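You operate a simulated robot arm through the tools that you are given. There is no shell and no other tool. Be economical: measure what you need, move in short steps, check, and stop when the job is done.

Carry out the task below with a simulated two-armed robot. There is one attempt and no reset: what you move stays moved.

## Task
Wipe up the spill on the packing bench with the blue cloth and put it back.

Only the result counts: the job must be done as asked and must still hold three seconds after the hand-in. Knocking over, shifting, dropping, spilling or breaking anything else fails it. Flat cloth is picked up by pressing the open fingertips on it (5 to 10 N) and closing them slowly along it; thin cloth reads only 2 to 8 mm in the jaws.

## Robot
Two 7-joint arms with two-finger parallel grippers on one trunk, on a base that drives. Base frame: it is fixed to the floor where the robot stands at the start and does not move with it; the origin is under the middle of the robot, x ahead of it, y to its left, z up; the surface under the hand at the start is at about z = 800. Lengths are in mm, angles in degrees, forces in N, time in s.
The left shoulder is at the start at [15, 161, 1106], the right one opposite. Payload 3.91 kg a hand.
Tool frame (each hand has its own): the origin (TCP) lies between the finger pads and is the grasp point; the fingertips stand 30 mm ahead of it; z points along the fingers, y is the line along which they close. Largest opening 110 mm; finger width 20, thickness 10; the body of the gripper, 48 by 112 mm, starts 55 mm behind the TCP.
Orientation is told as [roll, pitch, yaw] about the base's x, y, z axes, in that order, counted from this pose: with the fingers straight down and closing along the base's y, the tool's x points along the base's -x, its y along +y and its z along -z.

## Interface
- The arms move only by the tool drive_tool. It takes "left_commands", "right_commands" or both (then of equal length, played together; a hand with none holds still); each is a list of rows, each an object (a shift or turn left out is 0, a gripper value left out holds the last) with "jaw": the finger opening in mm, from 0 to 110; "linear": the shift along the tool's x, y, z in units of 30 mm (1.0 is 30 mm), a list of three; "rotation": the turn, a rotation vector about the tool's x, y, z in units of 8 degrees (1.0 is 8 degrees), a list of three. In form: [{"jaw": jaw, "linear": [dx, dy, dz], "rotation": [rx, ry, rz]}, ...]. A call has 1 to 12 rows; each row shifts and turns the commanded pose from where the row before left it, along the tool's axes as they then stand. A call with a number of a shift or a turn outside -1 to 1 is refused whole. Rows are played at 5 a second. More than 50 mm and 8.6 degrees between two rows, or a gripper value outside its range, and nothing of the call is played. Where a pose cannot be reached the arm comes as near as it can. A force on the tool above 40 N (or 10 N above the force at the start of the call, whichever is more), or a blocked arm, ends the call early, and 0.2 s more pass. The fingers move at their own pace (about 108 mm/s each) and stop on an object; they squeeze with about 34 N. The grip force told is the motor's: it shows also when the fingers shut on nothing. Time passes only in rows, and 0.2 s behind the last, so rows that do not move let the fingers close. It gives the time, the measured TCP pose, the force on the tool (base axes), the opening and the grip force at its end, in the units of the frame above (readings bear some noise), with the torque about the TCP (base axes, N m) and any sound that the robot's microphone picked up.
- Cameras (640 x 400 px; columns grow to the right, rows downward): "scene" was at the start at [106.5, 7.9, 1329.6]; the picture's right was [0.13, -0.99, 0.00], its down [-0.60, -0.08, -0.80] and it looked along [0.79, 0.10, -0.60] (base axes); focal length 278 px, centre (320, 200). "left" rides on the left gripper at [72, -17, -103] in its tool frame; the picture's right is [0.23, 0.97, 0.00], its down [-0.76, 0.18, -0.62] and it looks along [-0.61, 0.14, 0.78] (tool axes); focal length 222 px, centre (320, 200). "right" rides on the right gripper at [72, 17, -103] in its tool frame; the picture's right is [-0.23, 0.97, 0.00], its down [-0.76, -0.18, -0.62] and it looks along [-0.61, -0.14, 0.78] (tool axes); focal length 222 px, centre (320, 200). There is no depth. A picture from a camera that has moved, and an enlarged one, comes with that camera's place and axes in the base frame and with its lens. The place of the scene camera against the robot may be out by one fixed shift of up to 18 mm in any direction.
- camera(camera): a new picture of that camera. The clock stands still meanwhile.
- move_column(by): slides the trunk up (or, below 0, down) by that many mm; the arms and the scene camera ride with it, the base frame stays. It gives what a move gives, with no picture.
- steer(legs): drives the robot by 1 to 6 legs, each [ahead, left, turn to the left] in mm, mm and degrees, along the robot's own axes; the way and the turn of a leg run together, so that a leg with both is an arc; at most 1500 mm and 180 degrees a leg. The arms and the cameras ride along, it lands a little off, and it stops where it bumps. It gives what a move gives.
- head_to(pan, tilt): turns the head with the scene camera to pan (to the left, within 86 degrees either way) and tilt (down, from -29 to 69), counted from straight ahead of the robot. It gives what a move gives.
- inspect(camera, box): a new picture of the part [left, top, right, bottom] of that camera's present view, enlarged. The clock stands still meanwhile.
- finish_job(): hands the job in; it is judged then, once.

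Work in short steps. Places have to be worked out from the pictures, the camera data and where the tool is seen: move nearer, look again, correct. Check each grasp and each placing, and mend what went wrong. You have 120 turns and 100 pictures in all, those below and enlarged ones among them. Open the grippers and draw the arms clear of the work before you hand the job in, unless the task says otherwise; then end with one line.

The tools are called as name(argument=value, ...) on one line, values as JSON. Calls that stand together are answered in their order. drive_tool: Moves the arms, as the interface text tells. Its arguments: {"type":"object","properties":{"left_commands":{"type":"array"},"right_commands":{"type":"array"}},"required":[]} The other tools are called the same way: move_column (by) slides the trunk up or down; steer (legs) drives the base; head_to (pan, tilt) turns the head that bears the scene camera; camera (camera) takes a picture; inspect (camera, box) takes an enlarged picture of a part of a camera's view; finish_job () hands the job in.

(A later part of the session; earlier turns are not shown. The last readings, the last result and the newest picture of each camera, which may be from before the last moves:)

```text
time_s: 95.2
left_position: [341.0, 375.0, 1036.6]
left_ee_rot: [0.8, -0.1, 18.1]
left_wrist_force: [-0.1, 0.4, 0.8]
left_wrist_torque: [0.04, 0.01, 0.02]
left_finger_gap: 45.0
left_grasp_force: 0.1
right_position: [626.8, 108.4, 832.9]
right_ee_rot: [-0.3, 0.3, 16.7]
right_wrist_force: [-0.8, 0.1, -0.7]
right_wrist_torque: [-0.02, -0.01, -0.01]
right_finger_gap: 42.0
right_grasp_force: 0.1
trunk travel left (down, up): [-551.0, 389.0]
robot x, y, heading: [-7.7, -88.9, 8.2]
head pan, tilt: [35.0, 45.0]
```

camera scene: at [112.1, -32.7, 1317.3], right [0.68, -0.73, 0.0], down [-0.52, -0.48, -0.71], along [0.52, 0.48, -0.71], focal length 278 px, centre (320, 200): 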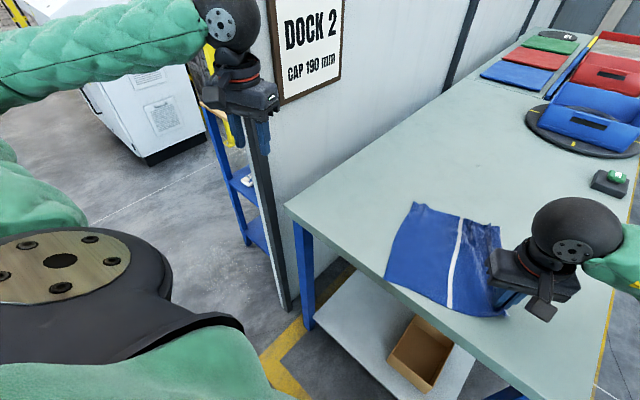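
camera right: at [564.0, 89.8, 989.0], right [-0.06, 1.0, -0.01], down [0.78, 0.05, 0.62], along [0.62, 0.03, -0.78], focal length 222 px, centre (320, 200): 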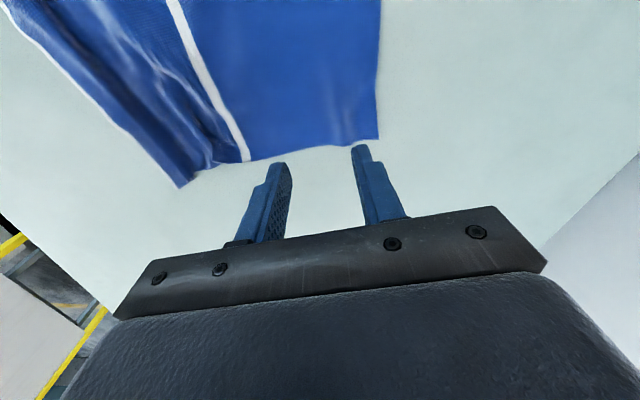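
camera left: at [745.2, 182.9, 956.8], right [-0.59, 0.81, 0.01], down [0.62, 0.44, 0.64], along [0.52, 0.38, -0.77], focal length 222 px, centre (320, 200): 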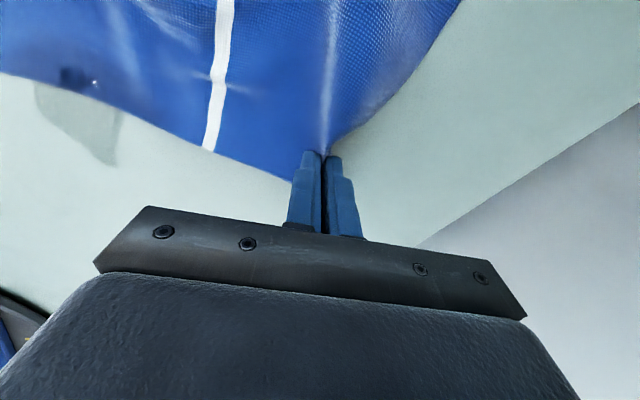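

Still about a millimetre clear; I'll go down slightly and close slowly.

drive_tool(right_commands=[{"linear": [0, 0, 0.07]}, {"linear": [0, 0, 0.03]}, {"jaw": 36}, {"jaw": 30}, {"jaw": 23}, {"jaw": 16}, {"jaw": 10}, {"jaw": 4}, {"jaw": 0}, {"jaw": 0}, {"jaw": 0}])

camera(camera="right")

```text
time_s: 97.6
left_position: [339.6, 374.2, 1036.0]
left_ee_rot: [0.6, 0.1, 18.0]
left_wrist_force: [0.3, -0.1, -0.4]
left_wrist_torque: [-0.01, 0.0, -0.02]
left_finger_gap: 45.0
left_grasp_force: 0.1
right_position: [627.3, 109.1, 831.1]
right_ee_rot: [-0.4, 0.2, 16.5]
right_wrist_force: [1.4, -0.2, 15.7]
right_wrist_torque: [0.05, -0.07, 0.01]
right_finger_gap: 2.3
right_grasp_force: 34.1
trunk travel left (down, up): [-551.0, 389.0]
robot x, y, heading: [-8.4, -88.2, 8.2]
head pan, tilt: [35.0, 45.0]
```

```text
20 pictures are left
camera right: at [552.1, 103.7, 935.1], right [-0.06, 1.0, -0.01], down [0.78, 0.05, 0.62], along [0.62, 0.03, -0.78], focal length 222 px, centre (320, 200)
```

right: 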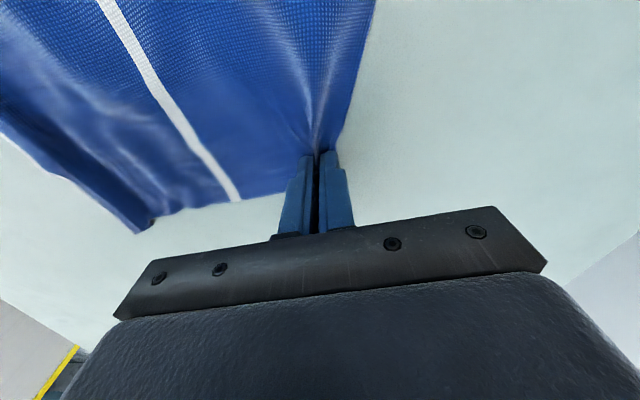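

Gripped (2.3 mm). I'll lift slightly and pull this corner about 80 mm forward, which should also turn the cloth back square.

drive_tool(right_commands=[{"linear": [0, 0, -0.2]}, {"linear": [-0.41, -0.18, 0]}, {"linear": [-0.41, -0.18, 0]}, {"linear": [-0.41, -0.18, 0]}, {"linear": [-0.41, -0.18, 0]}, {"linear": [-0.41, -0.18, 0]}, {"linear": [-0.41, -0.18, 0]}])

inspect(camera="scene", box=[360, 130, 600, 330])

```text
time_s: 99.2
left_position: [339.8, 373.7, 1035.1]
left_ee_rot: [0.8, 0.0, 18.1]
left_wrist_force: [-0.1, 0.5, 0.1]
left_wrist_torque: [-0.01, 0.0, -0.01]
left_finger_gap: 44.9
left_grasp_force: 0.1
right_position: [707.8, 99.0, 836.8]
right_ee_rot: [-0.2, 0.3, 16.6]
right_wrist_force: [-1.3, 0.1, 0.1]
right_wrist_torque: [0.01, 0.05, 0.01]
right_finger_gap: 2.3
right_grasp_force: 34.0
trunk travel left (down, up): [-551.0, 389.0]
robot x, y, heading: [-8.7, -86.1, 7.9]
head pan, tilt: [35.0, 45.0]
```

```text
2.00 times, centred on (480, 230) of scene
camera zoom: at [112.5, -32.4, 1317.2], right [0.68, -0.73, 0.0], down [-0.52, -0.48, -0.71], along [0.52, 0.48, -0.71], focal length 556 px, centre (0, 140)
```

zoom: 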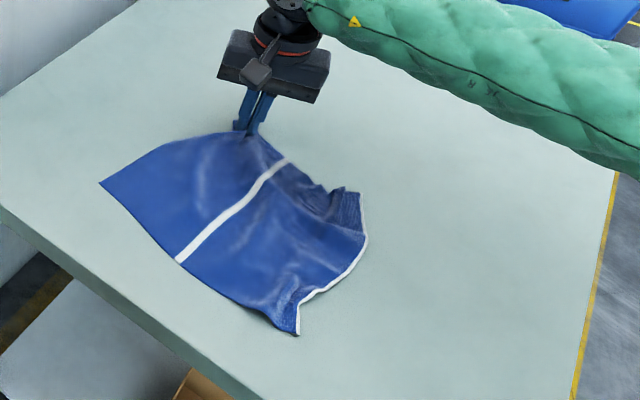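

The cloth turned to nearly square: the near edge is about right, while the right side is still bunched toward the left. I'll release here and go to the far-right corner, to pull it outward.

drive_tool(right_commands=[{"linear": [0, 0, 0.18]}, {"jaw": 42}, {"jaw": 42}, {"linear": [0, 0, -1]}, {"linear": [0.15, -0.95, -0.6]}, {"linear": [0.15, -0.95, 0]}, {"linear": [0.15, -0.95, 0]}, {"linear": [0.15, -0.95, 0]}])

camera(camera="right")

```text
time_s: 101.0
left_position: [339.2, 373.0, 1036.6]
left_ee_rot: [0.7, 0.0, 18.1]
left_wrist_force: [0.0, -1.3, 1.1]
left_wrist_torque: [0.0, -0.01, 0.01]
left_finger_gap: 45.1
left_grasp_force: 0.1
right_position: [724.1, -15.5, 875.3]
right_ee_rot: [-0.3, 0.2, 16.7]
right_wrist_force: [0.2, 0.5, 0.2]
right_wrist_torque: [0.02, 0.01, -0.01]
right_finger_gap: 42.1
right_grasp_force: 0.0
trunk travel left (down, up): [-551.0, 389.0]
robot x, y, heading: [-9.4, -89.9, 7.9]
head pan, tilt: [35.0, 45.0]
```

```text
18 pictures are left
camera right: at [648.9, -21.4, 979.8], right [-0.06, 1.0, -0.01], down [0.78, 0.05, 0.62], along [0.62, 0.03, -0.78], focal length 222 px, centre (320, 200)
```

right: 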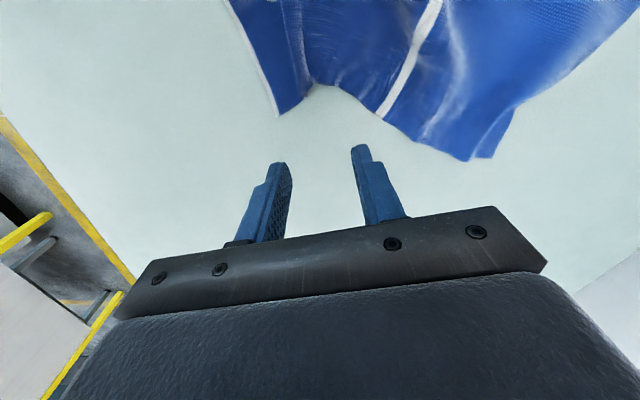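

The far-right corner is at about (706, −51). I'll go to (681, −23), lower to contact, and close.

drive_tool(right_commands=[{"linear": [0.72, 0.085, 0.3]}, {"linear": [0.72, 0.085, 0.3]}, {"linear": [0, 0, 0.6]}, {"linear": [0, 0, 0.2]}, {"linear": [0, 0, 0.07]}, {"linear": [0, 0, 0.04]}])

```text
time_s: 102.4
left_position: [340.4, 373.4, 1036.3]
left_ee_rot: [0.7, 0.0, 18.2]
left_wrist_force: [0.4, -0.2, -1.2]
left_wrist_torque: [0.03, -0.05, -0.02]
left_finger_gap: 45.0
left_grasp_force: 0.1
right_position: [680.9, -22.6, 833.2]
right_ee_rot: [-0.4, 0.2, 16.7]
right_wrist_force: [-0.1, 0.0, -0.8]
right_wrist_torque: [-0.01, 0.05, 0.0]
right_finger_gap: 42.0
right_grasp_force: 0.1
trunk travel left (down, up): [-551.0, 389.0]
robot x, y, heading: [-10.4, -85.6, 8.1]
head pan, tilt: [35.0, 45.0]
```

Still just above; I'll lower about 3 mm and close, then pull it slightly lifted to the right.

drive_tool(right_commands=[{"linear": [0, 0, 0.07]}, {"linear": [0, 0, 0.04]}, {"jaw": 36}, {"jaw": 30}, {"jaw": 23}, {"jaw": 16}, {"jaw": 10}, {"jaw": 4}, {"jaw": 0}, {"jaw": 0}, {"jaw": 0}])

```text
time_s: 104.8
left_position: [339.4, 374.3, 1036.2]
left_ee_rot: [0.6, -0.1, 18.1]
left_wrist_force: [0.2, 0.5, -0.7]
left_wrist_torque: [0.01, -0.06, 0.01]
left_finger_gap: 44.9
left_grasp_force: 0.1
right_position: [678.4, -23.4, 831.7]
right_ee_rot: [-0.3, 0.2, 16.6]
right_wrist_force: [3.3, -1.6, 35.1]
right_wrist_torque: [-0.02, -0.12, 0.0]
right_finger_gap: 2.9
right_grasp_force: 33.9
trunk travel left (down, up): [-551.0, 389.0]
robot x, y, heading: [-6.8, -87.5, 7.7]
head pan, tilt: [35.0, 45.0]
```

Gripped (2.9 mm). I'll lift a little and pull the corner to the right, so it ends near (726, −145).

drive_tool(right_commands=[{"linear": [0, 0, -0.25]}, {"linear": [0.04, -0.56, 0]}, {"linear": [0.04, -0.56, 0]}, {"linear": [0.04, -0.56, 0]}, {"linear": [0.04, -0.56, 0]}, {"linear": [0.04, -0.56, 0]}, {"linear": [0.04, -0.56, 0]}])

inspect(camera="scene", box=[360, 130, 600, 330])

```text
time_s: 106.4
left_position: [340.6, 373.7, 1036.2]
left_ee_rot: [0.7, 0.0, 18.2]
left_wrist_force: [0.1, -0.4, 0.2]
left_wrist_torque: [0.01, 0.0, 0.0]
left_finger_gap: 45.1
left_grasp_force: 0.0
right_position: [701.3, -121.2, 838.9]
right_ee_rot: [-0.3, 0.1, 16.6]
right_wrist_force: [0.2, 1.2, 0.6]
right_wrist_torque: [0.01, -0.03, -0.01]
right_finger_gap: 2.7
right_grasp_force: 33.9
trunk travel left (down, up): [-551.0, 389.0]
robot x, y, heading: [-8.0, -87.6, 7.8]
head pan, tilt: [35.0, 45.0]
```

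```text
2.00 times, centred on (480, 230) of scene
camera zoom: at [112.3, -32.8, 1317.3], right [0.68, -0.73, 0.0], down [-0.52, -0.48, -0.71], along [0.52, 0.48, -0.71], focal length 556 px, centre (0, 140)
```

zoom: 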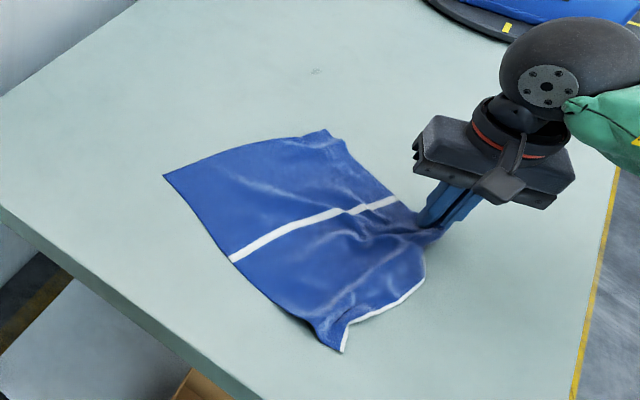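

The far edge is straightened, but I notice a faint mark on the bench at about (916, 75). I'll zoom in on it.

inspect(camera="scene", box=[490, 145, 550, 185])

```text
10.00 times, centred on (520, 165) of scene
camera zoom: at [112.3, -32.8, 1317.3], right [0.68, -0.73, 0.0], down [-0.52, -0.48, -0.71], along [0.52, 0.48, -0.71], focal length 2777 px, centre (-1680, 550)
```

zoom: 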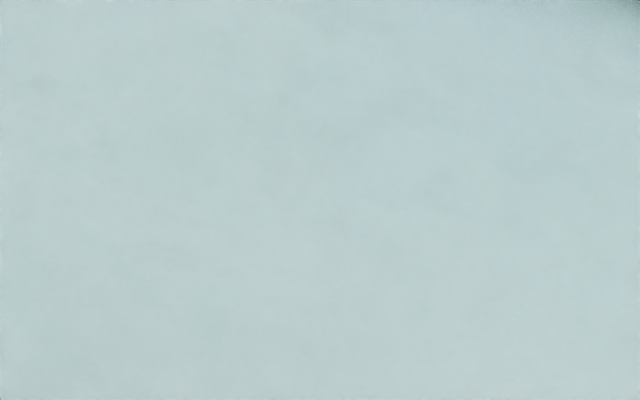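

That box missed it; the mark sits at about pixel (478, 166) of the full view.

inspect(camera="scene", box=[454, 151, 502, 181])

```text
13.33 times, centred on (478, 166) of scene
camera zoom: at [112.3, -32.8, 1317.3], right [0.68, -0.73, 0.0], down [-0.52, -0.48, -0.71], along [0.52, 0.48, -0.71], focal length 3703 px, centre (-1787, 653)
```

zoom: 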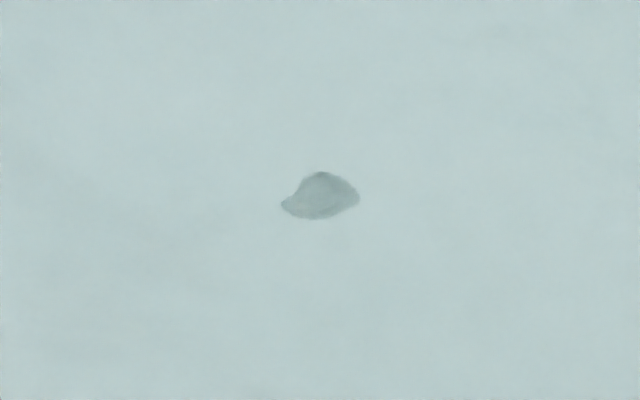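

A small residue about 17 mm wide remains. I still hold the far-right corner, so I'll carry it toward (845, 77) at height 900 and locate the spot with the wrist camera.

drive_tool(right_commands=[{"linear": [-0.81, 0.62, -0.27]}, {"linear": [-0.81, 0.62, -0.27]}, {"linear": [-0.81, 0.62, -0.27]}, {"linear": [-0.81, 0.62, -0.27]}, {"linear": [-0.81, 0.62, -0.27]}, {"linear": [-0.81, 0.62, -0.27]}, {"linear": [-0.81, 0.62, -0.27]}, {"linear": [-0.81, 0.62, -0.27]}])

camera(camera="right")

```text
time_s: 108.2
left_position: [339.7, 374.6, 1035.6]
left_ee_rot: [0.5, 0.0, 18.0]
left_wrist_force: [0.0, -0.2, -0.1]
left_wrist_torque: [-0.04, 0.01, -0.03]
left_finger_gap: 44.8
left_grasp_force: 0.0
right_position: [844.0, 75.1, 899.9]
right_ee_rot: [-0.4, 0.1, 16.5]
right_wrist_force: [-0.1, 0.1, -0.3]
right_wrist_torque: [-0.01, 0.02, -0.01]
right_finger_gap: 3.0
right_grasp_force: 33.8
trunk travel left (down, up): [-551.0, 389.0]
robot x, y, heading: [-8.6, -83.9, 8.0]
head pan, tilt: [35.0, 45.0]
```

```text
14 pictures are left
camera right: at [770.2, 71.1, 1005.0], right [-0.06, 1.0, -0.01], down [0.78, 0.05, 0.62], along [0.62, 0.03, -0.78], focal length 222 px, centre (320, 200)
```

right: 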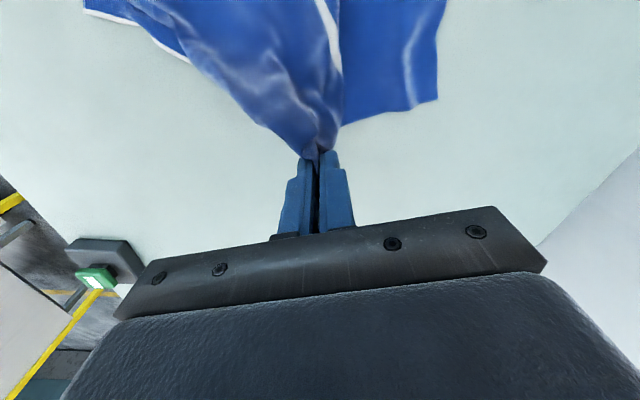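

The fingers hide the spot, which fits (905, 78). I'll descend to (885, 70) and touch the bench with the cloth in the grip.

drive_tool(right_commands=[{"linear": [-0.42, -0.18, 0.74]}, {"linear": [-0.42, -0.18, 0.74]}, {"linear": [-0.42, -0.18, 0.7]}, {"linear": [0, 0, 0.1]}, {"linear": [0, 0, 0.06]}])

```text
time_s: 109.4
left_position: [338.7, 374.4, 1036.9]
left_ee_rot: [0.8, -0.1, 18.1]
left_wrist_force: [0.2, 0.4, 0.4]
left_wrist_torque: [-0.01, 0.0, 0.02]
left_finger_gap: 44.9
left_grasp_force: 0.0
right_position: [884.3, 70.5, 832.9]
right_ee_rot: [-0.2, 0.0, 16.5]
right_wrist_force: [1.3, -2.0, 12.8]
right_wrist_torque: [-0.05, 0.07, 0.01]
right_finger_gap: 2.9
right_grasp_force: 34.2
trunk travel left (down, up): [-551.0, 389.0]
robot x, y, heading: [-12.4, -85.4, 7.8]
head pan, tilt: [35.0, 45.0]
```

Contact at 13 N. I'll make dense passes over x 885–925, y 62–94.

drive_tool(right_commands=[{"linear": [0.076, -0.255, 0]}, {"linear": [-0.425, -0.127, 0]}, {"linear": [-0.425, -0.127, 0]}, {"linear": [-0.425, -0.127, 0]}, {"linear": [-0.076, 0.255, 0]}, {"linear": [0.425, 0.127, 0]}, {"linear": [0.425, 0.127, 0]}, {"linear": [0.425, 0.127, 0]}, {"linear": [-0.076, 0.255, 0]}, {"linear": [-0.425, -0.127, 0]}, {"linear": [-0.425, -0.127, 0]}, {"linear": [-0.425, -0.127, 0]}])

drive_tool(right_commands=[{"linear": [-0.076, 0.255, 0]}, {"linear": [0.425, 0.127, 0]}, {"linear": [0.425, 0.127, 0]}, {"linear": [0.425, 0.127, 0]}, {"linear": [-0.076, 0.255, 0]}, {"linear": [-0.425, -0.127, 0]}, {"linear": [-0.425, -0.127, 0]}, {"linear": [-0.425, -0.127, 0]}, {"linear": [0.15, -0.51, 0]}, {"linear": [0.15, -0.51, 0]}, {"linear": [0.3, 0.09, 0]}, {"linear": [-0.15, 0.51, 0]}])

drive_tool(right_commands=[{"linear": [-0.15, 0.51, 0]}, {"linear": [0.3, 0.09, 0]}, {"linear": [0.15, -0.51, 0]}, {"linear": [0.15, -0.51, 0]}, {"linear": [0.3, 0.09, 0]}, {"linear": [-0.15, 0.51, 0]}, {"linear": [0.5, 0.15, -0.3]}, {"linear": [0.9, 0, -0.6]}, {"linear": [0.9, 0, -0.6]}])

inspect(camera="scene", box=[430, 130, 550, 210])

```text
time_s: 112.0
left_position: [339.6, 374.7, 1035.7]
left_ee_rot: [0.7, 0.0, 18.1]
left_wrist_force: [-0.1, 0.6, -0.8]
left_wrist_torque: [-0.02, -0.05, -0.03]
left_finger_gap: 45.2
left_grasp_force: 0.0
right_position: [924.8, 80.1, 833.9]
right_ee_rot: [-0.5, 0.2, 16.6]
right_wrist_force: [-1.4, -0.2, 3.4]
right_wrist_torque: [-0.01, 0.07, -0.03]
right_finger_gap: 2.9
right_grasp_force: 33.7
trunk travel left (down, up): [-551.0, 389.0]
robot x, y, heading: [-10.4, -87.3, 7.9]
head pan, tilt: [35.0, 45.0]
```

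```text
time_s: 114.6
left_position: [339.9, 374.7, 1035.1]
left_ee_rot: [0.6, 0.0, 18.1]
left_wrist_force: [1.0, -0.5, 0.9]
left_wrist_torque: [-0.02, 0.03, 0.01]
left_finger_gap: 45.0
left_grasp_force: 0.1
right_position: [916.8, 78.0, 834.1]
right_ee_rot: [-0.5, 0.2, 16.6]
right_wrist_force: [-0.5, -2.9, 9.1]
right_wrist_torque: [-0.06, 0.11, 0.01]
right_finger_gap: 2.8
right_grasp_force: 33.7
trunk travel left (down, up): [-551.0, 389.0]
robot x, y, heading: [-7.7, -87.2, 7.9]
head pan, tilt: [35.0, 45.0]
```

```text
time_s: 116.6
left_position: [339.6, 374.8, 1036.5]
left_ee_rot: [0.7, 0.0, 18.2]
left_wrist_force: [0.6, 0.5, -0.1]
left_wrist_torque: [0.02, 0.0, 0.01]
left_finger_gap: 45.1
left_grasp_force: 0.0
right_position: [830.2, 62.9, 876.9]
right_ee_rot: [-0.3, 0.2, 16.6]
right_wrist_force: [0.3, -1.2, 0.6]
right_wrist_torque: [-0.01, -0.01, -0.01]
right_finger_gap: 2.8
right_grasp_force: 33.6
trunk travel left (down, up): [-551.0, 389.0]
robot x, y, heading: [-10.6, -87.8, 8.2]
head pan, tilt: [35.0, 45.0]
```

```text
5.00 times, centred on (490, 170) of scene
camera zoom: at [112.0, -32.7, 1317.2], right [0.68, -0.73, 0.0], down [-0.52, -0.48, -0.71], along [0.52, 0.48, -0.71], focal length 1389 px, centre (-530, 350)
```

zoom: 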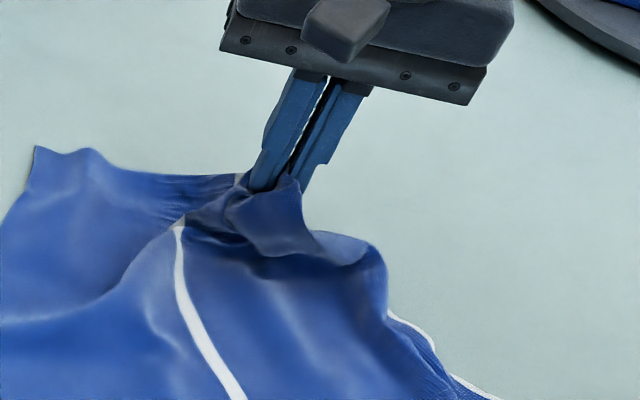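

The spot's place is hidden by the fingers. I'll bring the corner back to its home near (701, −121) and look again.

drive_tool(right_commands=[{"linear": [0.84, -0.66, 0]}, {"linear": [0.84, -0.66, 0]}, {"linear": [0.84, -0.66, 0.1]}, {"linear": [0.84, -0.66, 0.1]}, {"linear": [0.84, -0.66, 0.3]}, {"linear": [0.84, -0.66, 0.3]}, {"linear": [0.84, -0.66, 0.3]}])

inspect(camera="scene", box=[360, 130, 600, 330])

```text
time_s: 118.2
left_position: [339.9, 374.4, 1036.3]
left_ee_rot: [0.8, -0.1, 18.2]
left_wrist_force: [0.2, 0.0, 0.9]
left_wrist_torque: [0.0, 0.01, -0.01]
left_finger_gap: 44.8
left_grasp_force: 0.1
right_position: [703.1, -120.2, 847.2]
right_ee_rot: [-0.3, 0.2, 16.5]
right_wrist_force: [-0.2, 0.3, 0.4]
right_wrist_torque: [0.03, -0.04, -0.02]
right_finger_gap: 2.8
right_grasp_force: 33.5
trunk travel left (down, up): [-551.0, 389.0]
robot x, y, heading: [-11.1, -85.8, 8.0]
head pan, tilt: [35.0, 45.0]
```

```text
2.00 times, centred on (480, 230) of scene
camera zoom: at [112.0, -33.2, 1317.4], right [0.68, -0.73, 0.0], down [-0.52, -0.48, -0.71], along [0.52, 0.48, -0.71], focal length 556 px, centre (0, 140)
```

zoom: 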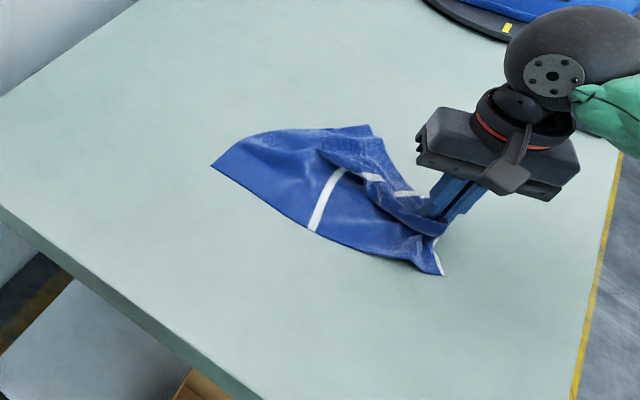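

The bench is clean now at the residue's place. The cloth is partly folded, so I'll release this corner and grip the middle of the near edge at about (636, −32), to pull it back with the rest trailing flat.

drive_tool(right_commands=[{"linear": [0, 0, 0.42]}, {"jaw": 42}, {"jaw": 42}, {"linear": [0, 0, -1]}, {"linear": [0.325, 0.86, -0.7]}, {"linear": [0.325, 0.86, 0]}, {"linear": [0.325, 0.86, 0]}, {"linear": [0.325, 0.86, 0]}, {"rotation": [0, 0, 0.8]}, {"rotation": [0, 0, 0.4]}])

camera(camera="right")

```text
time_s: 120.4
left_position: [340.3, 373.9, 1036.0]
left_ee_rot: [0.7, -0.1, 18.2]
left_wrist_force: [0.1, -0.2, -0.1]
left_wrist_torque: [0.0, -0.01, 0.01]
left_finger_gap: 45.0
left_grasp_force: 0.0
right_position: [635.4, -31.5, 883.5]
right_ee_rot: [-0.4, 0.2, 7.0]
right_wrist_force: [0.0, 0.3, -0.6]
right_wrist_torque: [0.03, 0.0, 0.02]
right_finger_gap: 42.2
right_grasp_force: 0.0
trunk travel left (down, up): [-551.0, 389.0]
robot x, y, heading: [-10.9, -87.9, 8.1]
head pan, tilt: [35.0, 45.0]
```

```text
11 pictures are left
camera right: at [561.6, -22.7, 986.7], right [0.11, 0.99, -0.01], down [0.78, -0.08, 0.62], along [0.62, -0.07, -0.78], focal length 222 px, centre (320, 200)
```

right: 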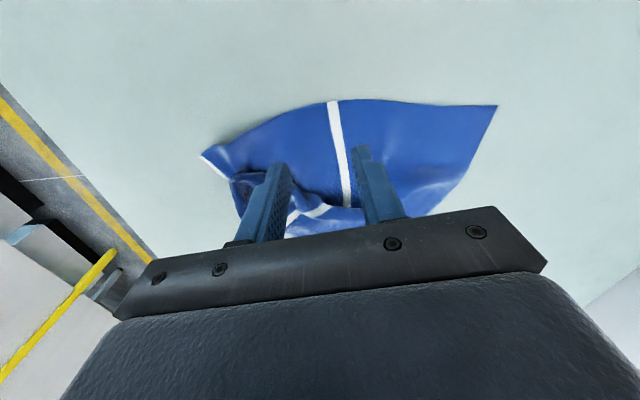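

The near edge runs NR (645, −142) – stripe (610, −18) – NL (628, 111). I'll shift 13 mm left to the stripe, lower to contact and close.

drive_tool(right_commands=[{"linear": [0, 0.45, 0.7]}, {"linear": [0, 0, 0.6]}, {"linear": [0, 0, 0.32]}, {"linear": [0, 0, 0.08]}, {"linear": [0, 0, 0.06]}, {"linear": [0, 0, 0.04]}])

drive_tool(right_commands=[{"linear": [0, 0, 0.05], "jaw": 38}, {"jaw": 32}, {"jaw": 25}, {"jaw": 18}, {"jaw": 11}, {"jaw": 4}, {"jaw": 0}, {"jaw": 0}, {"jaw": 0}])

```text
time_s: 121.8
left_position: [339.2, 373.7, 1035.8]
left_ee_rot: [0.8, 0.0, 18.2]
left_wrist_force: [0.4, 0.2, -0.2]
left_wrist_torque: [-0.04, -0.01, -0.05]
left_finger_gap: 45.2
left_grasp_force: 0.1
right_position: [632.0, -17.1, 832.0]
right_ee_rot: [-0.2, 0.0, 7.0]
right_wrist_force: [4.1, 1.5, 21.6]
right_wrist_torque: [0.58, 0.08, -0.11]
right_finger_gap: 42.4
right_grasp_force: 0.7
trunk travel left (down, up): [-551.0, 389.0]
robot x, y, heading: [-6.5, -90.5, 7.8]
head pan, tilt: [35.0, 45.0]
```

```text
time_s: 122.4
left_position: [338.5, 374.4, 1035.5]
left_ee_rot: [0.7, -0.1, 18.1]
left_wrist_force: [0.5, -1.3, -0.4]
left_wrist_torque: [0.02, 0.03, 0.02]
left_finger_gap: 45.0
left_grasp_force: 0.1
right_position: [631.3, -16.6, 831.8]
right_ee_rot: [-0.1, -0.2, 7.0]
right_wrist_force: [-3.1, -0.5, 21.4]
right_wrist_torque: [0.31, 0.31, 0.09]
right_finger_gap: 31.7
right_grasp_force: 0.0
trunk travel left (down, up): [-551.0, 389.0]
robot x, y, heading: [-8.3, -84.3, 8.2]
head pan, tilt: [35.0, 45.0]
stopped in row 2 (right hand): the force on the tool passed its limit at 41 N (the readings are from after the stop); the commanded pose is now the measured one
```

The force ran a bit high at 41 N and stopped the close. I'll ease up a millimetre and go on closing.

drive_tool(right_commands=[{"linear": [0, 0, -0.04], "jaw": 28}, {"jaw": 22}, {"jaw": 16}, {"jaw": 10}, {"jaw": 4}, {"jaw": 0}, {"jaw": 0}, {"jaw": 0}])

```text
time_s: 124.2
left_position: [339.7, 375.0, 1036.1]
left_ee_rot: [0.7, 0.0, 18.1]
left_wrist_force: [-0.3, -0.8, -0.2]
left_wrist_torque: [0.01, -0.02, 0.03]
left_finger_gap: 45.0
left_grasp_force: 0.0
right_position: [632.9, -16.0, 832.0]
right_ee_rot: [-0.2, -0.1, 7.0]
right_wrist_force: [-0.5, 1.1, 15.3]
right_wrist_torque: [0.1, 0.1, 0.02]
right_finger_gap: 2.1
right_grasp_force: 34.2
trunk travel left (down, up): [-551.0, 389.0]
robot x, y, heading: [-8.8, -88.5, 7.8]
head pan, tilt: [35.0, 45.0]
```

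Gripped (2.1 mm). I'll lift slightly and pull it back to its home at x≈497.

drive_tool(right_commands=[{"linear": [0, 0, -0.25]}, {"linear": [0.55, 0.115, 0]}, {"linear": [0.55, 0.115, 0]}, {"linear": [0.55, 0.115, 0]}, {"linear": [0.55, 0.115, 0]}, {"linear": [0.55, 0.115, 0]}, {"linear": [0.55, 0.115, 0]}, {"linear": [0.55, 0.115, 0]}, {"linear": [0.55, 0.115, 0]}])

inspect(camera="scene", box=[360, 130, 600, 330])

```text
time_s: 126.2
left_position: [339.6, 373.9, 1035.6]
left_ee_rot: [0.7, 0.0, 18.2]
left_wrist_force: [-0.3, 0.7, -0.2]
left_wrist_torque: [-0.01, 0.0, 0.02]
left_finger_gap: 45.2
left_grasp_force: 0.0
right_position: [497.9, -5.6, 838.2]
right_ee_rot: [-0.4, 0.0, 7.0]
right_wrist_force: [-0.2, -0.1, 0.0]
right_wrist_torque: [-0.01, -0.01, 0.0]
right_finger_gap: 2.4
right_grasp_force: 33.9
trunk travel left (down, up): [-551.0, 389.0]
robot x, y, heading: [-8.2, -87.5, 8.3]
head pan, tilt: [35.0, 45.0]
```

```text
2.00 times, centred on (480, 230) of scene
camera zoom: at [112.2, -32.2, 1317.2], right [0.68, -0.73, 0.0], down [-0.52, -0.48, -0.71], along [0.52, 0.48, -0.71], focal length 556 px, centre (0, 140)
```

zoom: 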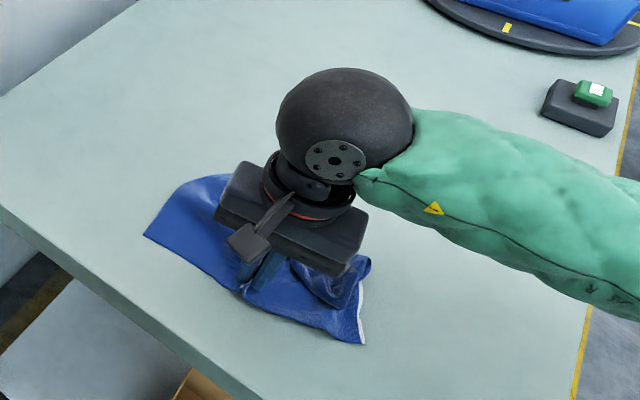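

The near edge is home. I'll release it, lift, and move the hand aside to see how the far part lies.

drive_tool(right_commands=[{"linear": [0, 0, 0.2]}, {"jaw": 42}, {"jaw": 42}, {"linear": [0, 0, -1]}, {"linear": [0, -0.5, -1]}, {"linear": [-0.5, -1, 0]}, {"linear": [-0.8, -1, 0]}, {"linear": [-0.8, -1, 0]}, {"linear": [-0.8, -1, 0]}, {"linear": [-0.8, -1, 0]}, {"linear": [-0.8, -1, 0]}])

inspect(camera="scene", box=[360, 130, 600, 330])

```text
time_s: 128.6
left_position: [340.1, 372.6, 1035.8]
left_ee_rot: [0.6, -0.1, 18.2]
left_wrist_force: [0.2, 0.1, 0.0]
left_wrist_torque: [0.0, 0.0, 0.02]
left_finger_gap: 45.0
left_grasp_force: 0.1
right_position: [658.2, -181.5, 895.3]
right_ee_rot: [-0.1, 0.0, 7.1]
right_wrist_force: [-0.5, 0.1, 0.2]
right_wrist_torque: [0.0, -0.04, -0.01]
right_finger_gap: 41.8
right_grasp_force: 0.1
trunk travel left (down, up): [-551.0, 389.0]
robot x, y, heading: [-10.2, -89.1, 8.0]
head pan, tilt: [35.0, 45.0]
```

```text
2.00 times, centred on (480, 230) of scene
camera zoom: at [112.5, -33.1, 1317.2], right [0.68, -0.73, 0.0], down [-0.52, -0.48, -0.71], along [0.52, 0.48, -0.71], focal length 556 px, centre (0, 140)
```

zoom: 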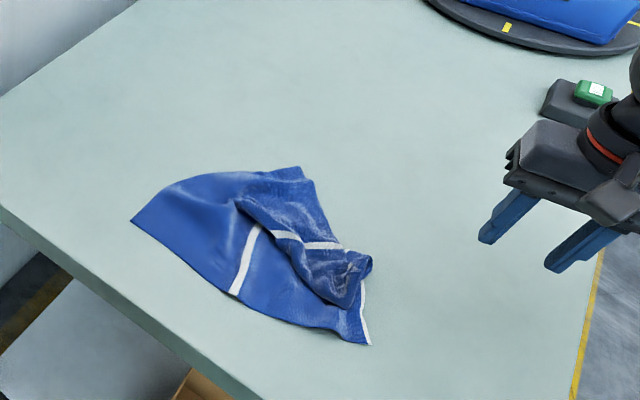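

Both near corners are close to home ((488, 129) and (520, −122)), but the far-right part is folded over onto the cloth. I'll look at the fold with the wrist camera from above (545, −75).

drive_tool(right_commands=[{"linear": [0.66, 0.79, 0]}, {"linear": [0.66, 0.79, 0]}, {"linear": [0.66, 0.79, 0]}, {"linear": [0.66, 0.79, 0]}, {"linear": [0.66, 0.79, 0]}])

camera(camera="right")

```text
time_s: 129.8
left_position: [340.3, 375.2, 1035.1]
left_ee_rot: [0.7, 0.0, 18.0]
left_wrist_force: [-0.2, -0.1, -0.1]
left_wrist_torque: [0.0, 0.03, 0.01]
left_finger_gap: 45.1
left_grasp_force: 0.0
right_position: [545.1, -76.7, 894.2]
right_ee_rot: [-0.3, 0.1, 6.9]
right_wrist_force: [1.3, 0.7, 0.0]
right_wrist_torque: [0.0, 0.0, -0.01]
right_finger_gap: 42.1
right_grasp_force: 0.1
trunk travel left (down, up): [-551.0, 389.0]
robot x, y, heading: [-7.2, -86.7, 8.1]
head pan, tilt: [35.0, 45.0]
```

```text
8 pictures are left
camera right: at [469.9, -68.8, 997.4], right [0.11, 0.99, -0.01], down [0.78, -0.08, 0.62], along [0.62, -0.07, -0.78], focal length 222 px, centre (320, 200)
```

right: 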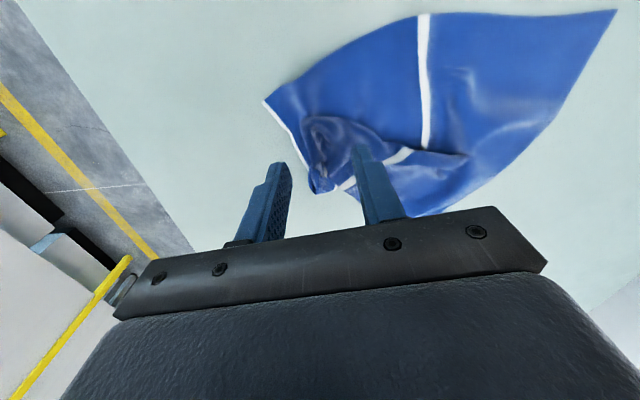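

The flap's tip, the folded-over far-right corner, is at about (537, −84). I'll pinch the flap at about (552, −68).

drive_tool(right_commands=[{"linear": [-0.28, 0.27, 0.7]}, {"linear": [0, 0, 0.7]}, {"linear": [0, 0, 0.4]}, {"linear": [0, 0, 0.1]}, {"linear": [0, 0, 0.07]}])

```text
time_s: 131.0
left_position: [340.9, 374.9, 1035.2]
left_ee_rot: [0.6, 0.0, 18.1]
left_wrist_force: [0.4, -0.5, 0.9]
left_wrist_torque: [-0.01, 0.01, -0.01]
left_finger_gap: 45.1
left_grasp_force: 0.0
right_position: [549.7, -67.6, 833.8]
right_ee_rot: [-0.3, 0.0, 7.0]
right_wrist_force: [-0.2, -0.4, 0.5]
right_wrist_torque: [-0.03, -0.02, 0.02]
right_finger_gap: 42.1
right_grasp_force: 0.0
trunk travel left (down, up): [-551.0, 389.0]
robot x, y, heading: [-7.0, -87.5, 7.8]
head pan, tilt: [35.0, 45.0]
```

Close to contact; a light touch should catch just the upper layer. I'll lower 1.5 mm and close.

drive_tool(right_commands=[{"linear": [0, 0, 0.05]}, {"jaw": 36}, {"jaw": 30}, {"jaw": 23}, {"jaw": 16}, {"jaw": 10}, {"jaw": 4}, {"jaw": 0}, {"jaw": 0}, {"jaw": 0}])

drive_tool(right_commands=[{"linear": [0, 0, -0.7]}, {"linear": [-0.3, 0, -0.7]}, {"linear": [-0.7, 0, -0.6]}])

inspect(camera="scene", box=[360, 130, 600, 330])

```text
time_s: 133.2
left_position: [339.0, 374.4, 1035.8]
left_ee_rot: [0.8, 0.0, 18.1]
left_wrist_force: [0.5, 0.0, -0.7]
left_wrist_torque: [0.0, -0.02, -0.01]
left_finger_gap: 45.2
left_grasp_force: 0.0
right_position: [550.5, -68.3, 832.1]
right_ee_rot: [-0.3, 0.0, 7.0]
right_wrist_force: [3.1, -0.6, 20.6]
right_wrist_torque: [-0.08, -0.09, 0.03]
right_finger_gap: 6.5
right_grasp_force: 33.8
trunk travel left (down, up): [-551.0, 389.0]
robot x, y, heading: [-6.9, -87.2, 7.8]
head pan, tilt: [35.0, 45.0]
```

```text
time_s: 134.0
left_position: [340.0, 374.6, 1035.4]
left_ee_rot: [0.7, 0.0, 18.1]
left_wrist_force: [0.0, 0.4, 0.7]
left_wrist_torque: [0.01, 0.0, -0.04]
left_finger_gap: 45.0
left_grasp_force: 0.0
right_position: [582.5, -60.9, 893.4]
right_ee_rot: [-0.3, 0.1, 7.0]
right_wrist_force: [-0.1, 1.1, 0.1]
right_wrist_torque: [0.0, 0.0, -0.01]
right_finger_gap: 6.8
right_grasp_force: 34.2
trunk travel left (down, up): [-551.0, 389.0]
robot x, y, heading: [-10.6, -86.1, 8.0]
head pan, tilt: [35.0, 45.0]
```

```text
2.00 times, centred on (480, 230) of scene
camera zoom: at [112.4, -32.0, 1317.1], right [0.68, -0.73, 0.0], down [-0.52, -0.48, -0.71], along [0.52, 0.48, -0.71], focal length 556 px, centre (0, 140)
```

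zoom: 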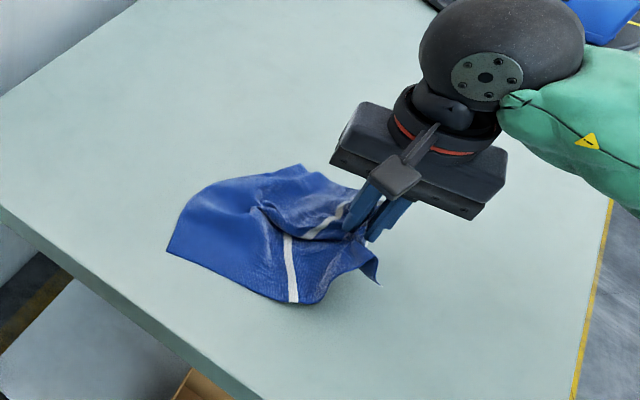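

Both layers were caught (6.8 mm), so I'll set it back down slightly toward home, release, and go to the far-left corner instead to pull the far edge out.

drive_tool(right_commands=[{"linear": [0.6, -0.14, 0.5]}, {"linear": [0.6, -0.14, 0.7]}, {"linear": [0.6, -0.14, 0.7]}, {"jaw": 45}, {"jaw": 45}, {"linear": [0, 0, -0.8]}, {"linear": [0, 0, -1]}, {"linear": [-1, 0.58, 0]}, {"linear": [-1, 0.58, 0]}, {"linear": [-1, 0.58, 0]}, {"linear": [-1, 0.58, 0]}, {"linear": [-1, 0.58, 0]}])

camera(camera="right")

```text
time_s: 136.6
left_position: [340.6, 374.6, 1035.2]
left_ee_rot: [0.7, 0.1, 18.1]
left_wrist_force: [0.6, -0.2, 0.4]
left_wrist_torque: [-0.02, -0.02, 0.02]
left_finger_gap: 45.3
left_grasp_force: 0.1
right_position: [669.0, 21.2, 885.8]
right_ee_rot: [-0.4, 0.1, 7.0]
right_wrist_force: [-0.3, 0.5, 0.3]
right_wrist_torque: [-0.03, 0.03, -0.01]
right_finger_gap: 45.1
right_grasp_force: 0.0
trunk travel left (down, up): [-551.0, 389.0]
robot x, y, heading: [-9.5, -85.3, 7.9]
head pan, tilt: [35.0, 45.0]
```

```text
6 pictures are left
camera right: at [593.6, 29.4, 990.0], right [0.11, 0.99, -0.01], down [0.78, -0.08, 0.62], along [0.62, -0.07, -0.78], focal length 222 px, centre (320, 200)
```

right: 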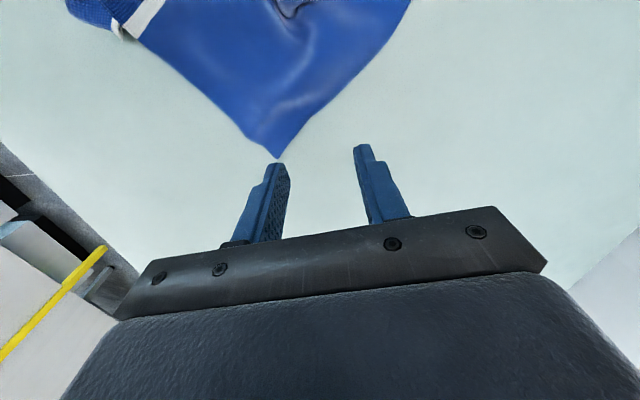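

The far-left tip is at about (690, −22). I'll pinch it at (658, −15).

drive_tool(right_commands=[{"linear": [0.26, -0.57, 0.5]}, {"linear": [0.26, -0.57, 0.5]}, {"linear": [0, 0, 0.5]}, {"linear": [0, 0, 0.17]}, {"linear": [0, 0, 0.08]}, {"linear": [0, 0, 0.05]}])

drive_tool(right_commands=[{"linear": [0, 0, 0.04], "jaw": 38}, {"jaw": 32}, {"jaw": 25}, {"jaw": 18}, {"jaw": 11}, {"jaw": 4}, {"jaw": 0}, {"jaw": 0}, {"jaw": 0}])

```text
time_s: 138.0
left_position: [340.4, 374.4, 1036.4]
left_ee_rot: [0.7, 0.0, 18.2]
left_wrist_force: [0.3, 0.0, 0.9]
left_wrist_torque: [0.0, 0.0, 0.0]
left_finger_gap: 45.3
left_grasp_force: 0.1
right_position: [657.0, -14.6, 834.9]
right_ee_rot: [-0.3, 0.1, 7.0]
right_wrist_force: [-0.3, 0.8, -0.6]
right_wrist_torque: [-0.04, -0.02, 0.0]
right_finger_gap: 45.1
right_grasp_force: 0.2
trunk travel left (down, up): [-551.0, 389.0]
robot x, y, heading: [-10.6, -85.8, 8.1]
head pan, tilt: [35.0, 45.0]
```

```text
time_s: 140.0
left_position: [339.4, 375.0, 1035.1]
left_ee_rot: [0.7, 0.0, 18.2]
left_wrist_force: [0.1, -0.5, -0.3]
left_wrist_torque: [-0.02, 0.01, -0.01]
left_finger_gap: 44.9
left_grasp_force: 0.0
right_position: [656.4, -14.0, 833.2]
right_ee_rot: [-0.4, 0.1, 7.0]
right_wrist_force: [0.3, -0.2, -0.4]
right_wrist_torque: [-0.05, -0.02, 0.0]
right_finger_gap: 0.1
right_grasp_force: 34.2
trunk travel left (down, up): [-551.0, 389.0]
robot x, y, heading: [-7.2, -88.3, 8.0]
head pan, tilt: [35.0, 45.0]
```

It closed on nothing (0.1 mm) because it was just above the cloth. I'll reopen, press down to contact and close again.

drive_tool(right_commands=[{"linear": [0, 0, -0.2], "jaw": 45}, {"jaw": 45}, {"linear": [0, 0, 0.2]}, {"linear": [0, 0, 0.05]}, {"linear": [0, 0, 0.04]}])

drive_tool(right_commands=[{"linear": [0, 0, 0.02], "jaw": 38}, {"jaw": 32}, {"jaw": 25}, {"jaw": 18}, {"jaw": 11}, {"jaw": 4}, {"jaw": 0}, {"jaw": 0}, {"jaw": 0}])

```text
time_s: 141.2
left_position: [339.9, 374.5, 1035.2]
left_ee_rot: [0.8, 0.0, 18.2]
left_wrist_force: [-0.1, -0.3, 0.8]
left_wrist_torque: [0.01, -0.01, 0.0]
left_finger_gap: 44.7
left_grasp_force: 0.1
right_position: [655.4, -14.3, 831.7]
right_ee_rot: [-0.3, -0.1, 7.0]
right_wrist_force: [-0.6, 0.7, 3.1]
right_wrist_torque: [0.04, 0.03, 0.04]
right_finger_gap: 45.1
right_grasp_force: 0.0
trunk travel left (down, up): [-551.0, 389.0]
robot x, y, heading: [-4.8, -88.6, 7.9]
head pan, tilt: [35.0, 45.0]
```

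```text
time_s: 143.2
left_position: [338.7, 374.8, 1037.8]
left_ee_rot: [0.6, -0.1, 18.1]
left_wrist_force: [-0.7, -0.2, -0.7]
left_wrist_torque: [-0.01, -0.01, 0.03]
left_finger_gap: 44.7
left_grasp_force: 0.0
right_position: [655.2, -13.3, 831.1]
right_ee_rot: [-0.2, -0.1, 7.0]
right_wrist_force: [2.1, 2.3, 34.6]
right_wrist_torque: [0.14, 0.0, -0.04]
right_finger_gap: 2.1
right_grasp_force: 34.0
trunk travel left (down, up): [-551.0, 389.0]
robot x, y, heading: [-10.5, -83.2, 8.0]
head pan, tilt: [35.0, 45.0]
```

Gripped (2.1 mm). I'll pull it toward its home at about (715, 100), slightly raised to help the flap unfold.

drive_tool(right_commands=[{"linear": [0, 0, -0.6]}, {"linear": [-0.49, 0.7, -0.3]}, {"linear": [-0.49, 0.7, 0]}, {"linear": [-0.49, 0.7, 0]}, {"linear": [-0.49, 0.7, 0.2]}, {"linear": [-0.49, 0.7, 0.4]}, {"linear": [0, 0, 0.27]}, {"jaw": 45}, {"jaw": 45}, {"linear": [0, 0, -1]}, {"linear": [-0.5, -0.8, -1]}, {"linear": [-0.5, -0.8, 0]}])

inspect(camera="scene", box=[360, 130, 600, 330])

```text
time_s: 145.8
left_position: [338.8, 373.4, 1036.5]
left_ee_rot: [0.7, 0.0, 18.3]
left_wrist_force: [-0.5, -0.4, -0.7]
left_wrist_torque: [-0.04, 0.0, 0.0]
left_finger_gap: 44.9
left_grasp_force: 0.0
right_position: [751.7, 54.4, 890.0]
right_ee_rot: [-0.3, 0.1, 7.0]
right_wrist_force: [0.0, 0.6, -0.3]
right_wrist_torque: [-0.01, -0.02, -0.02]
right_finger_gap: 45.0
right_grasp_force: 0.0
trunk travel left (down, up): [-551.0, 389.0]
robot x, y, heading: [-10.2, -84.2, 8.1]
head pan, tilt: [35.0, 45.0]
```

```text
2.00 times, centred on (480, 230) of scene
camera zoom: at [112.7, -32.3, 1317.1], right [0.68, -0.73, 0.0], down [-0.52, -0.48, -0.71], along [0.52, 0.48, -0.71], focal length 556 px, centre (0, 140)
```

zoom: 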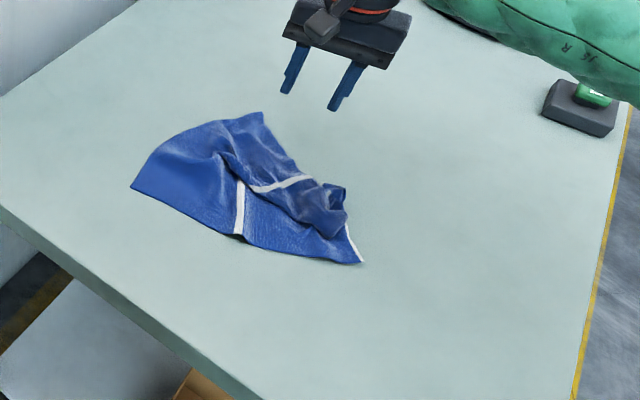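

The cloth shifted forward with it, and the far-right corner now peeks out near (690, −40). I'll go pinch it there.

drive_tool(right_commands=[{"linear": [0.61, -0.715, 0.2]}, {"linear": [0.61, -0.715, 0.2]}, {"linear": [0.61, -0.715, 0.2]}, {"linear": [0.61, -0.715, 0.2]}, {"linear": [0, 0, 0.7]}, {"linear": [0, 0, 0.3]}, {"linear": [0, 0, 0.1]}, {"linear": [0, 0, 0.05]}])

drive_tool(right_commands=[{"linear": [0, 0, 0.03], "jaw": 38}, {"jaw": 32}, {"jaw": 25}, {"jaw": 18}, {"jaw": 11}, {"jaw": 4}, {"jaw": 0}, {"jaw": 0}, {"jaw": 0}])

camera(camera="right")

```text
time_s: 147.6
left_position: [340.4, 374.3, 1036.6]
left_ee_rot: [0.7, -0.1, 18.1]
left_wrist_force: [0.6, 0.1, -0.7]
left_wrist_torque: [0.02, 0.0, 0.0]
left_finger_gap: 45.2
left_grasp_force: 0.1
right_position: [689.1, -39.6, 833.2]
right_ee_rot: [-0.4, 0.0, 7.0]
right_wrist_force: [0.5, -1.2, 1.0]
right_wrist_torque: [0.02, 0.02, -0.02]
right_finger_gap: 45.3
right_grasp_force: 0.1
trunk travel left (down, up): [-551.0, 389.0]
robot x, y, heading: [-8.0, -85.2, 8.0]
head pan, tilt: [35.0, 45.0]
```

```text
time_s: 149.6
left_position: [338.9, 374.1, 1036.8]
left_ee_rot: [0.7, 0.1, 18.1]
left_wrist_force: [-0.2, 0.2, 0.4]
left_wrist_torque: [-0.04, -0.03, 0.0]
left_finger_gap: 45.0
left_grasp_force: 0.1
right_position: [689.7, -38.8, 833.7]
right_ee_rot: [-0.4, 0.0, 6.9]
right_wrist_force: [1.1, -0.3, 6.2]
right_wrist_torque: [0.01, 0.04, -0.01]
right_finger_gap: 2.7
right_grasp_force: 33.9
trunk travel left (down, up): [-551.0, 389.0]
robot x, y, heading: [-10.4, -90.5, 8.3]
head pan, tilt: [35.0, 45.0]
```

```text
4 pictures are left
camera right: at [615.2, -31.3, 936.2], right [0.11, 0.99, 0.0], down [0.78, -0.08, 0.62], along [0.62, -0.07, -0.78], focal length 222 px, centre (320, 200)
```

right: 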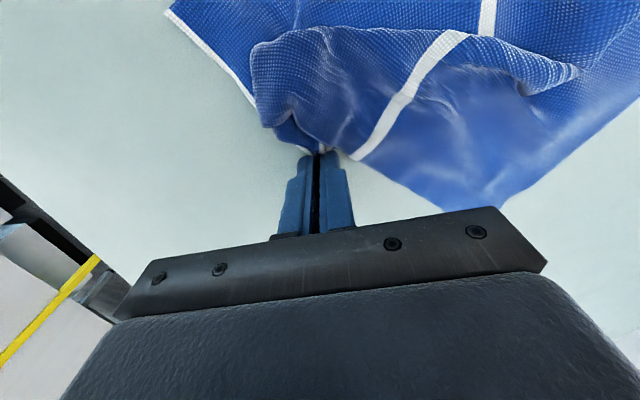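

Gripped the far edge (2.7 mm, single layer). I'll lift it and carry it outward and to the right so the flap unfolds, then set it down and release.

drive_tool(right_commands=[{"linear": [0, 0, -1]}, {"linear": [-0.1, -0.4, -1]}, {"linear": [-0.3, -0.7, -0.3]}, {"linear": [-0.4, -0.7, 0.2]}, {"linear": [-0.4, -0.7, 0.9]}, {"linear": [0, 0, 0.9]}, {"linear": [0, 0, 0.25]}, {"jaw": 45}, {"jaw": 45}, {"linear": [0, 0, -1]}, {"linear": [0.8, 0.3, -1]}, {"linear": [0.95, 0.3, 0]}])

drive_tool(right_commands=[{"linear": [0.95, 0.3, 0]}, {"linear": [0.7, 0.3, 0]}])

camera(camera="right")

```text
time_s: 152.2
left_position: [339.7, 374.3, 1036.7]
left_ee_rot: [0.7, 0.0, 18.1]
left_wrist_force: [0.4, 0.8, -0.5]
left_wrist_torque: [0.04, 0.0, -0.04]
left_finger_gap: 44.9
left_grasp_force: 0.1
right_position: [681.1, -96.2, 891.3]
right_ee_rot: [-0.2, 0.1, 7.1]
right_wrist_force: [-0.1, 0.8, -0.4]
right_wrist_torque: [0.02, -0.01, -0.01]
right_finger_gap: 45.0
right_grasp_force: 0.2
trunk travel left (down, up): [-551.0, 389.0]
robot x, y, heading: [-13.1, -86.2, 8.0]
head pan, tilt: [35.0, 45.0]
```

```text
time_s: 152.8
left_position: [340.7, 374.4, 1034.9]
left_ee_rot: [0.7, 0.0, 18.1]
left_wrist_force: [0.3, 0.6, 0.1]
left_wrist_torque: [-0.02, 0.02, -0.01]
left_finger_gap: 44.8
left_grasp_force: 0.0
right_position: [630.2, -84.0, 894.9]
right_ee_rot: [-0.2, 0.0, 7.0]
right_wrist_force: [0.0, -0.3, 0.6]
right_wrist_torque: [0.02, -0.01, -0.01]
right_finger_gap: 45.0
right_grasp_force: 0.2
trunk travel left (down, up): [-551.0, 389.0]
robot x, y, heading: [-6.8, -86.5, 7.8]
head pan, tilt: [35.0, 45.0]
```

```text
3 pictures are left
camera right: at [556.0, -77.6, 997.7], right [0.11, 0.99, -0.01], down [0.78, -0.08, 0.62], along [0.62, -0.07, -0.78], focal length 222 px, centre (320, 200)
```

right: 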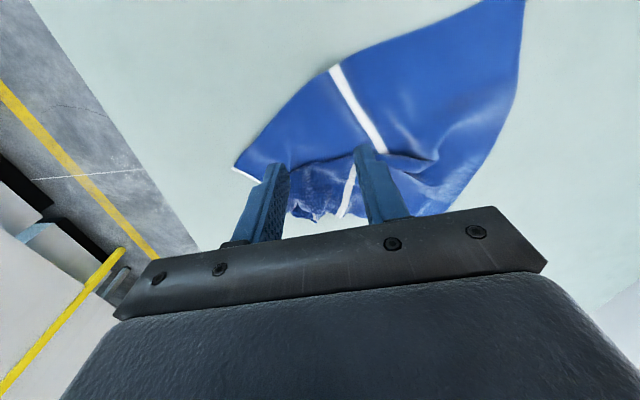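

The near edge now runs from about (556, 34) to (665, −180), with its stripe end at (583, −70). I'll pinch it there at (603, −60) and draw it home.

drive_tool(right_commands=[{"linear": [0.4, 0.45, 0.5]}, {"linear": [0.4, 0.45, 0.5]}, {"linear": [0, 0, 0.7]}, {"linear": [0, 0, 0.3]}, {"linear": [0, 0, 0.08]}, {"linear": [0, 0, 0.05]}])

drive_tool(right_commands=[{"linear": [0, 0, 0.03], "jaw": 39}, {"jaw": 33}, {"jaw": 26}, {"jaw": 19}, {"jaw": 12}, {"jaw": 5}, {"jaw": 0}, {"jaw": 0}, {"jaw": 0}])

```text
time_s: 154.2
left_position: [337.9, 374.7, 1036.7]
left_ee_rot: [0.6, -0.2, 18.2]
left_wrist_force: [-0.1, 0.1, -0.4]
left_wrist_torque: [0.01, 0.02, 0.02]
left_finger_gap: 44.9
left_grasp_force: 0.0
right_position: [601.3, -61.6, 831.9]
right_ee_rot: [-0.2, -0.2, 7.0]
right_wrist_force: [0.2, 2.9, 28.8]
right_wrist_torque: [0.21, 0.11, 0.0]
right_finger_gap: 45.0
right_grasp_force: 0.0
trunk travel left (down, up): [-551.0, 389.0]
robot x, y, heading: [-9.4, -88.9, 8.2]
head pan, tilt: [35.0, 45.0]
```

```text
time_s: 154.6
left_position: [339.9, 374.5, 1036.2]
left_ee_rot: [0.7, 0.0, 18.1]
left_wrist_force: [0.3, 1.3, 0.2]
left_wrist_torque: [0.02, 0.02, -0.04]
left_finger_gap: 44.9
left_grasp_force: 0.0
right_position: [602.2, -61.7, 831.6]
right_ee_rot: [-0.2, -0.3, 7.1]
right_wrist_force: [0.2, -0.9, 21.4]
right_wrist_torque: [-0.08, 0.14, 0.02]
right_finger_gap: 2.7
right_grasp_force: 17.9
trunk travel left (down, up): [-551.0, 389.0]
robot x, y, heading: [-5.3, -85.3, 7.9]
head pan, tilt: [35.0, 45.0]
stopped in row 2 (right hand): the force on the tool passed its limit at 42 N (the readings are from after the stop); the commanded pose is now the measured one
```

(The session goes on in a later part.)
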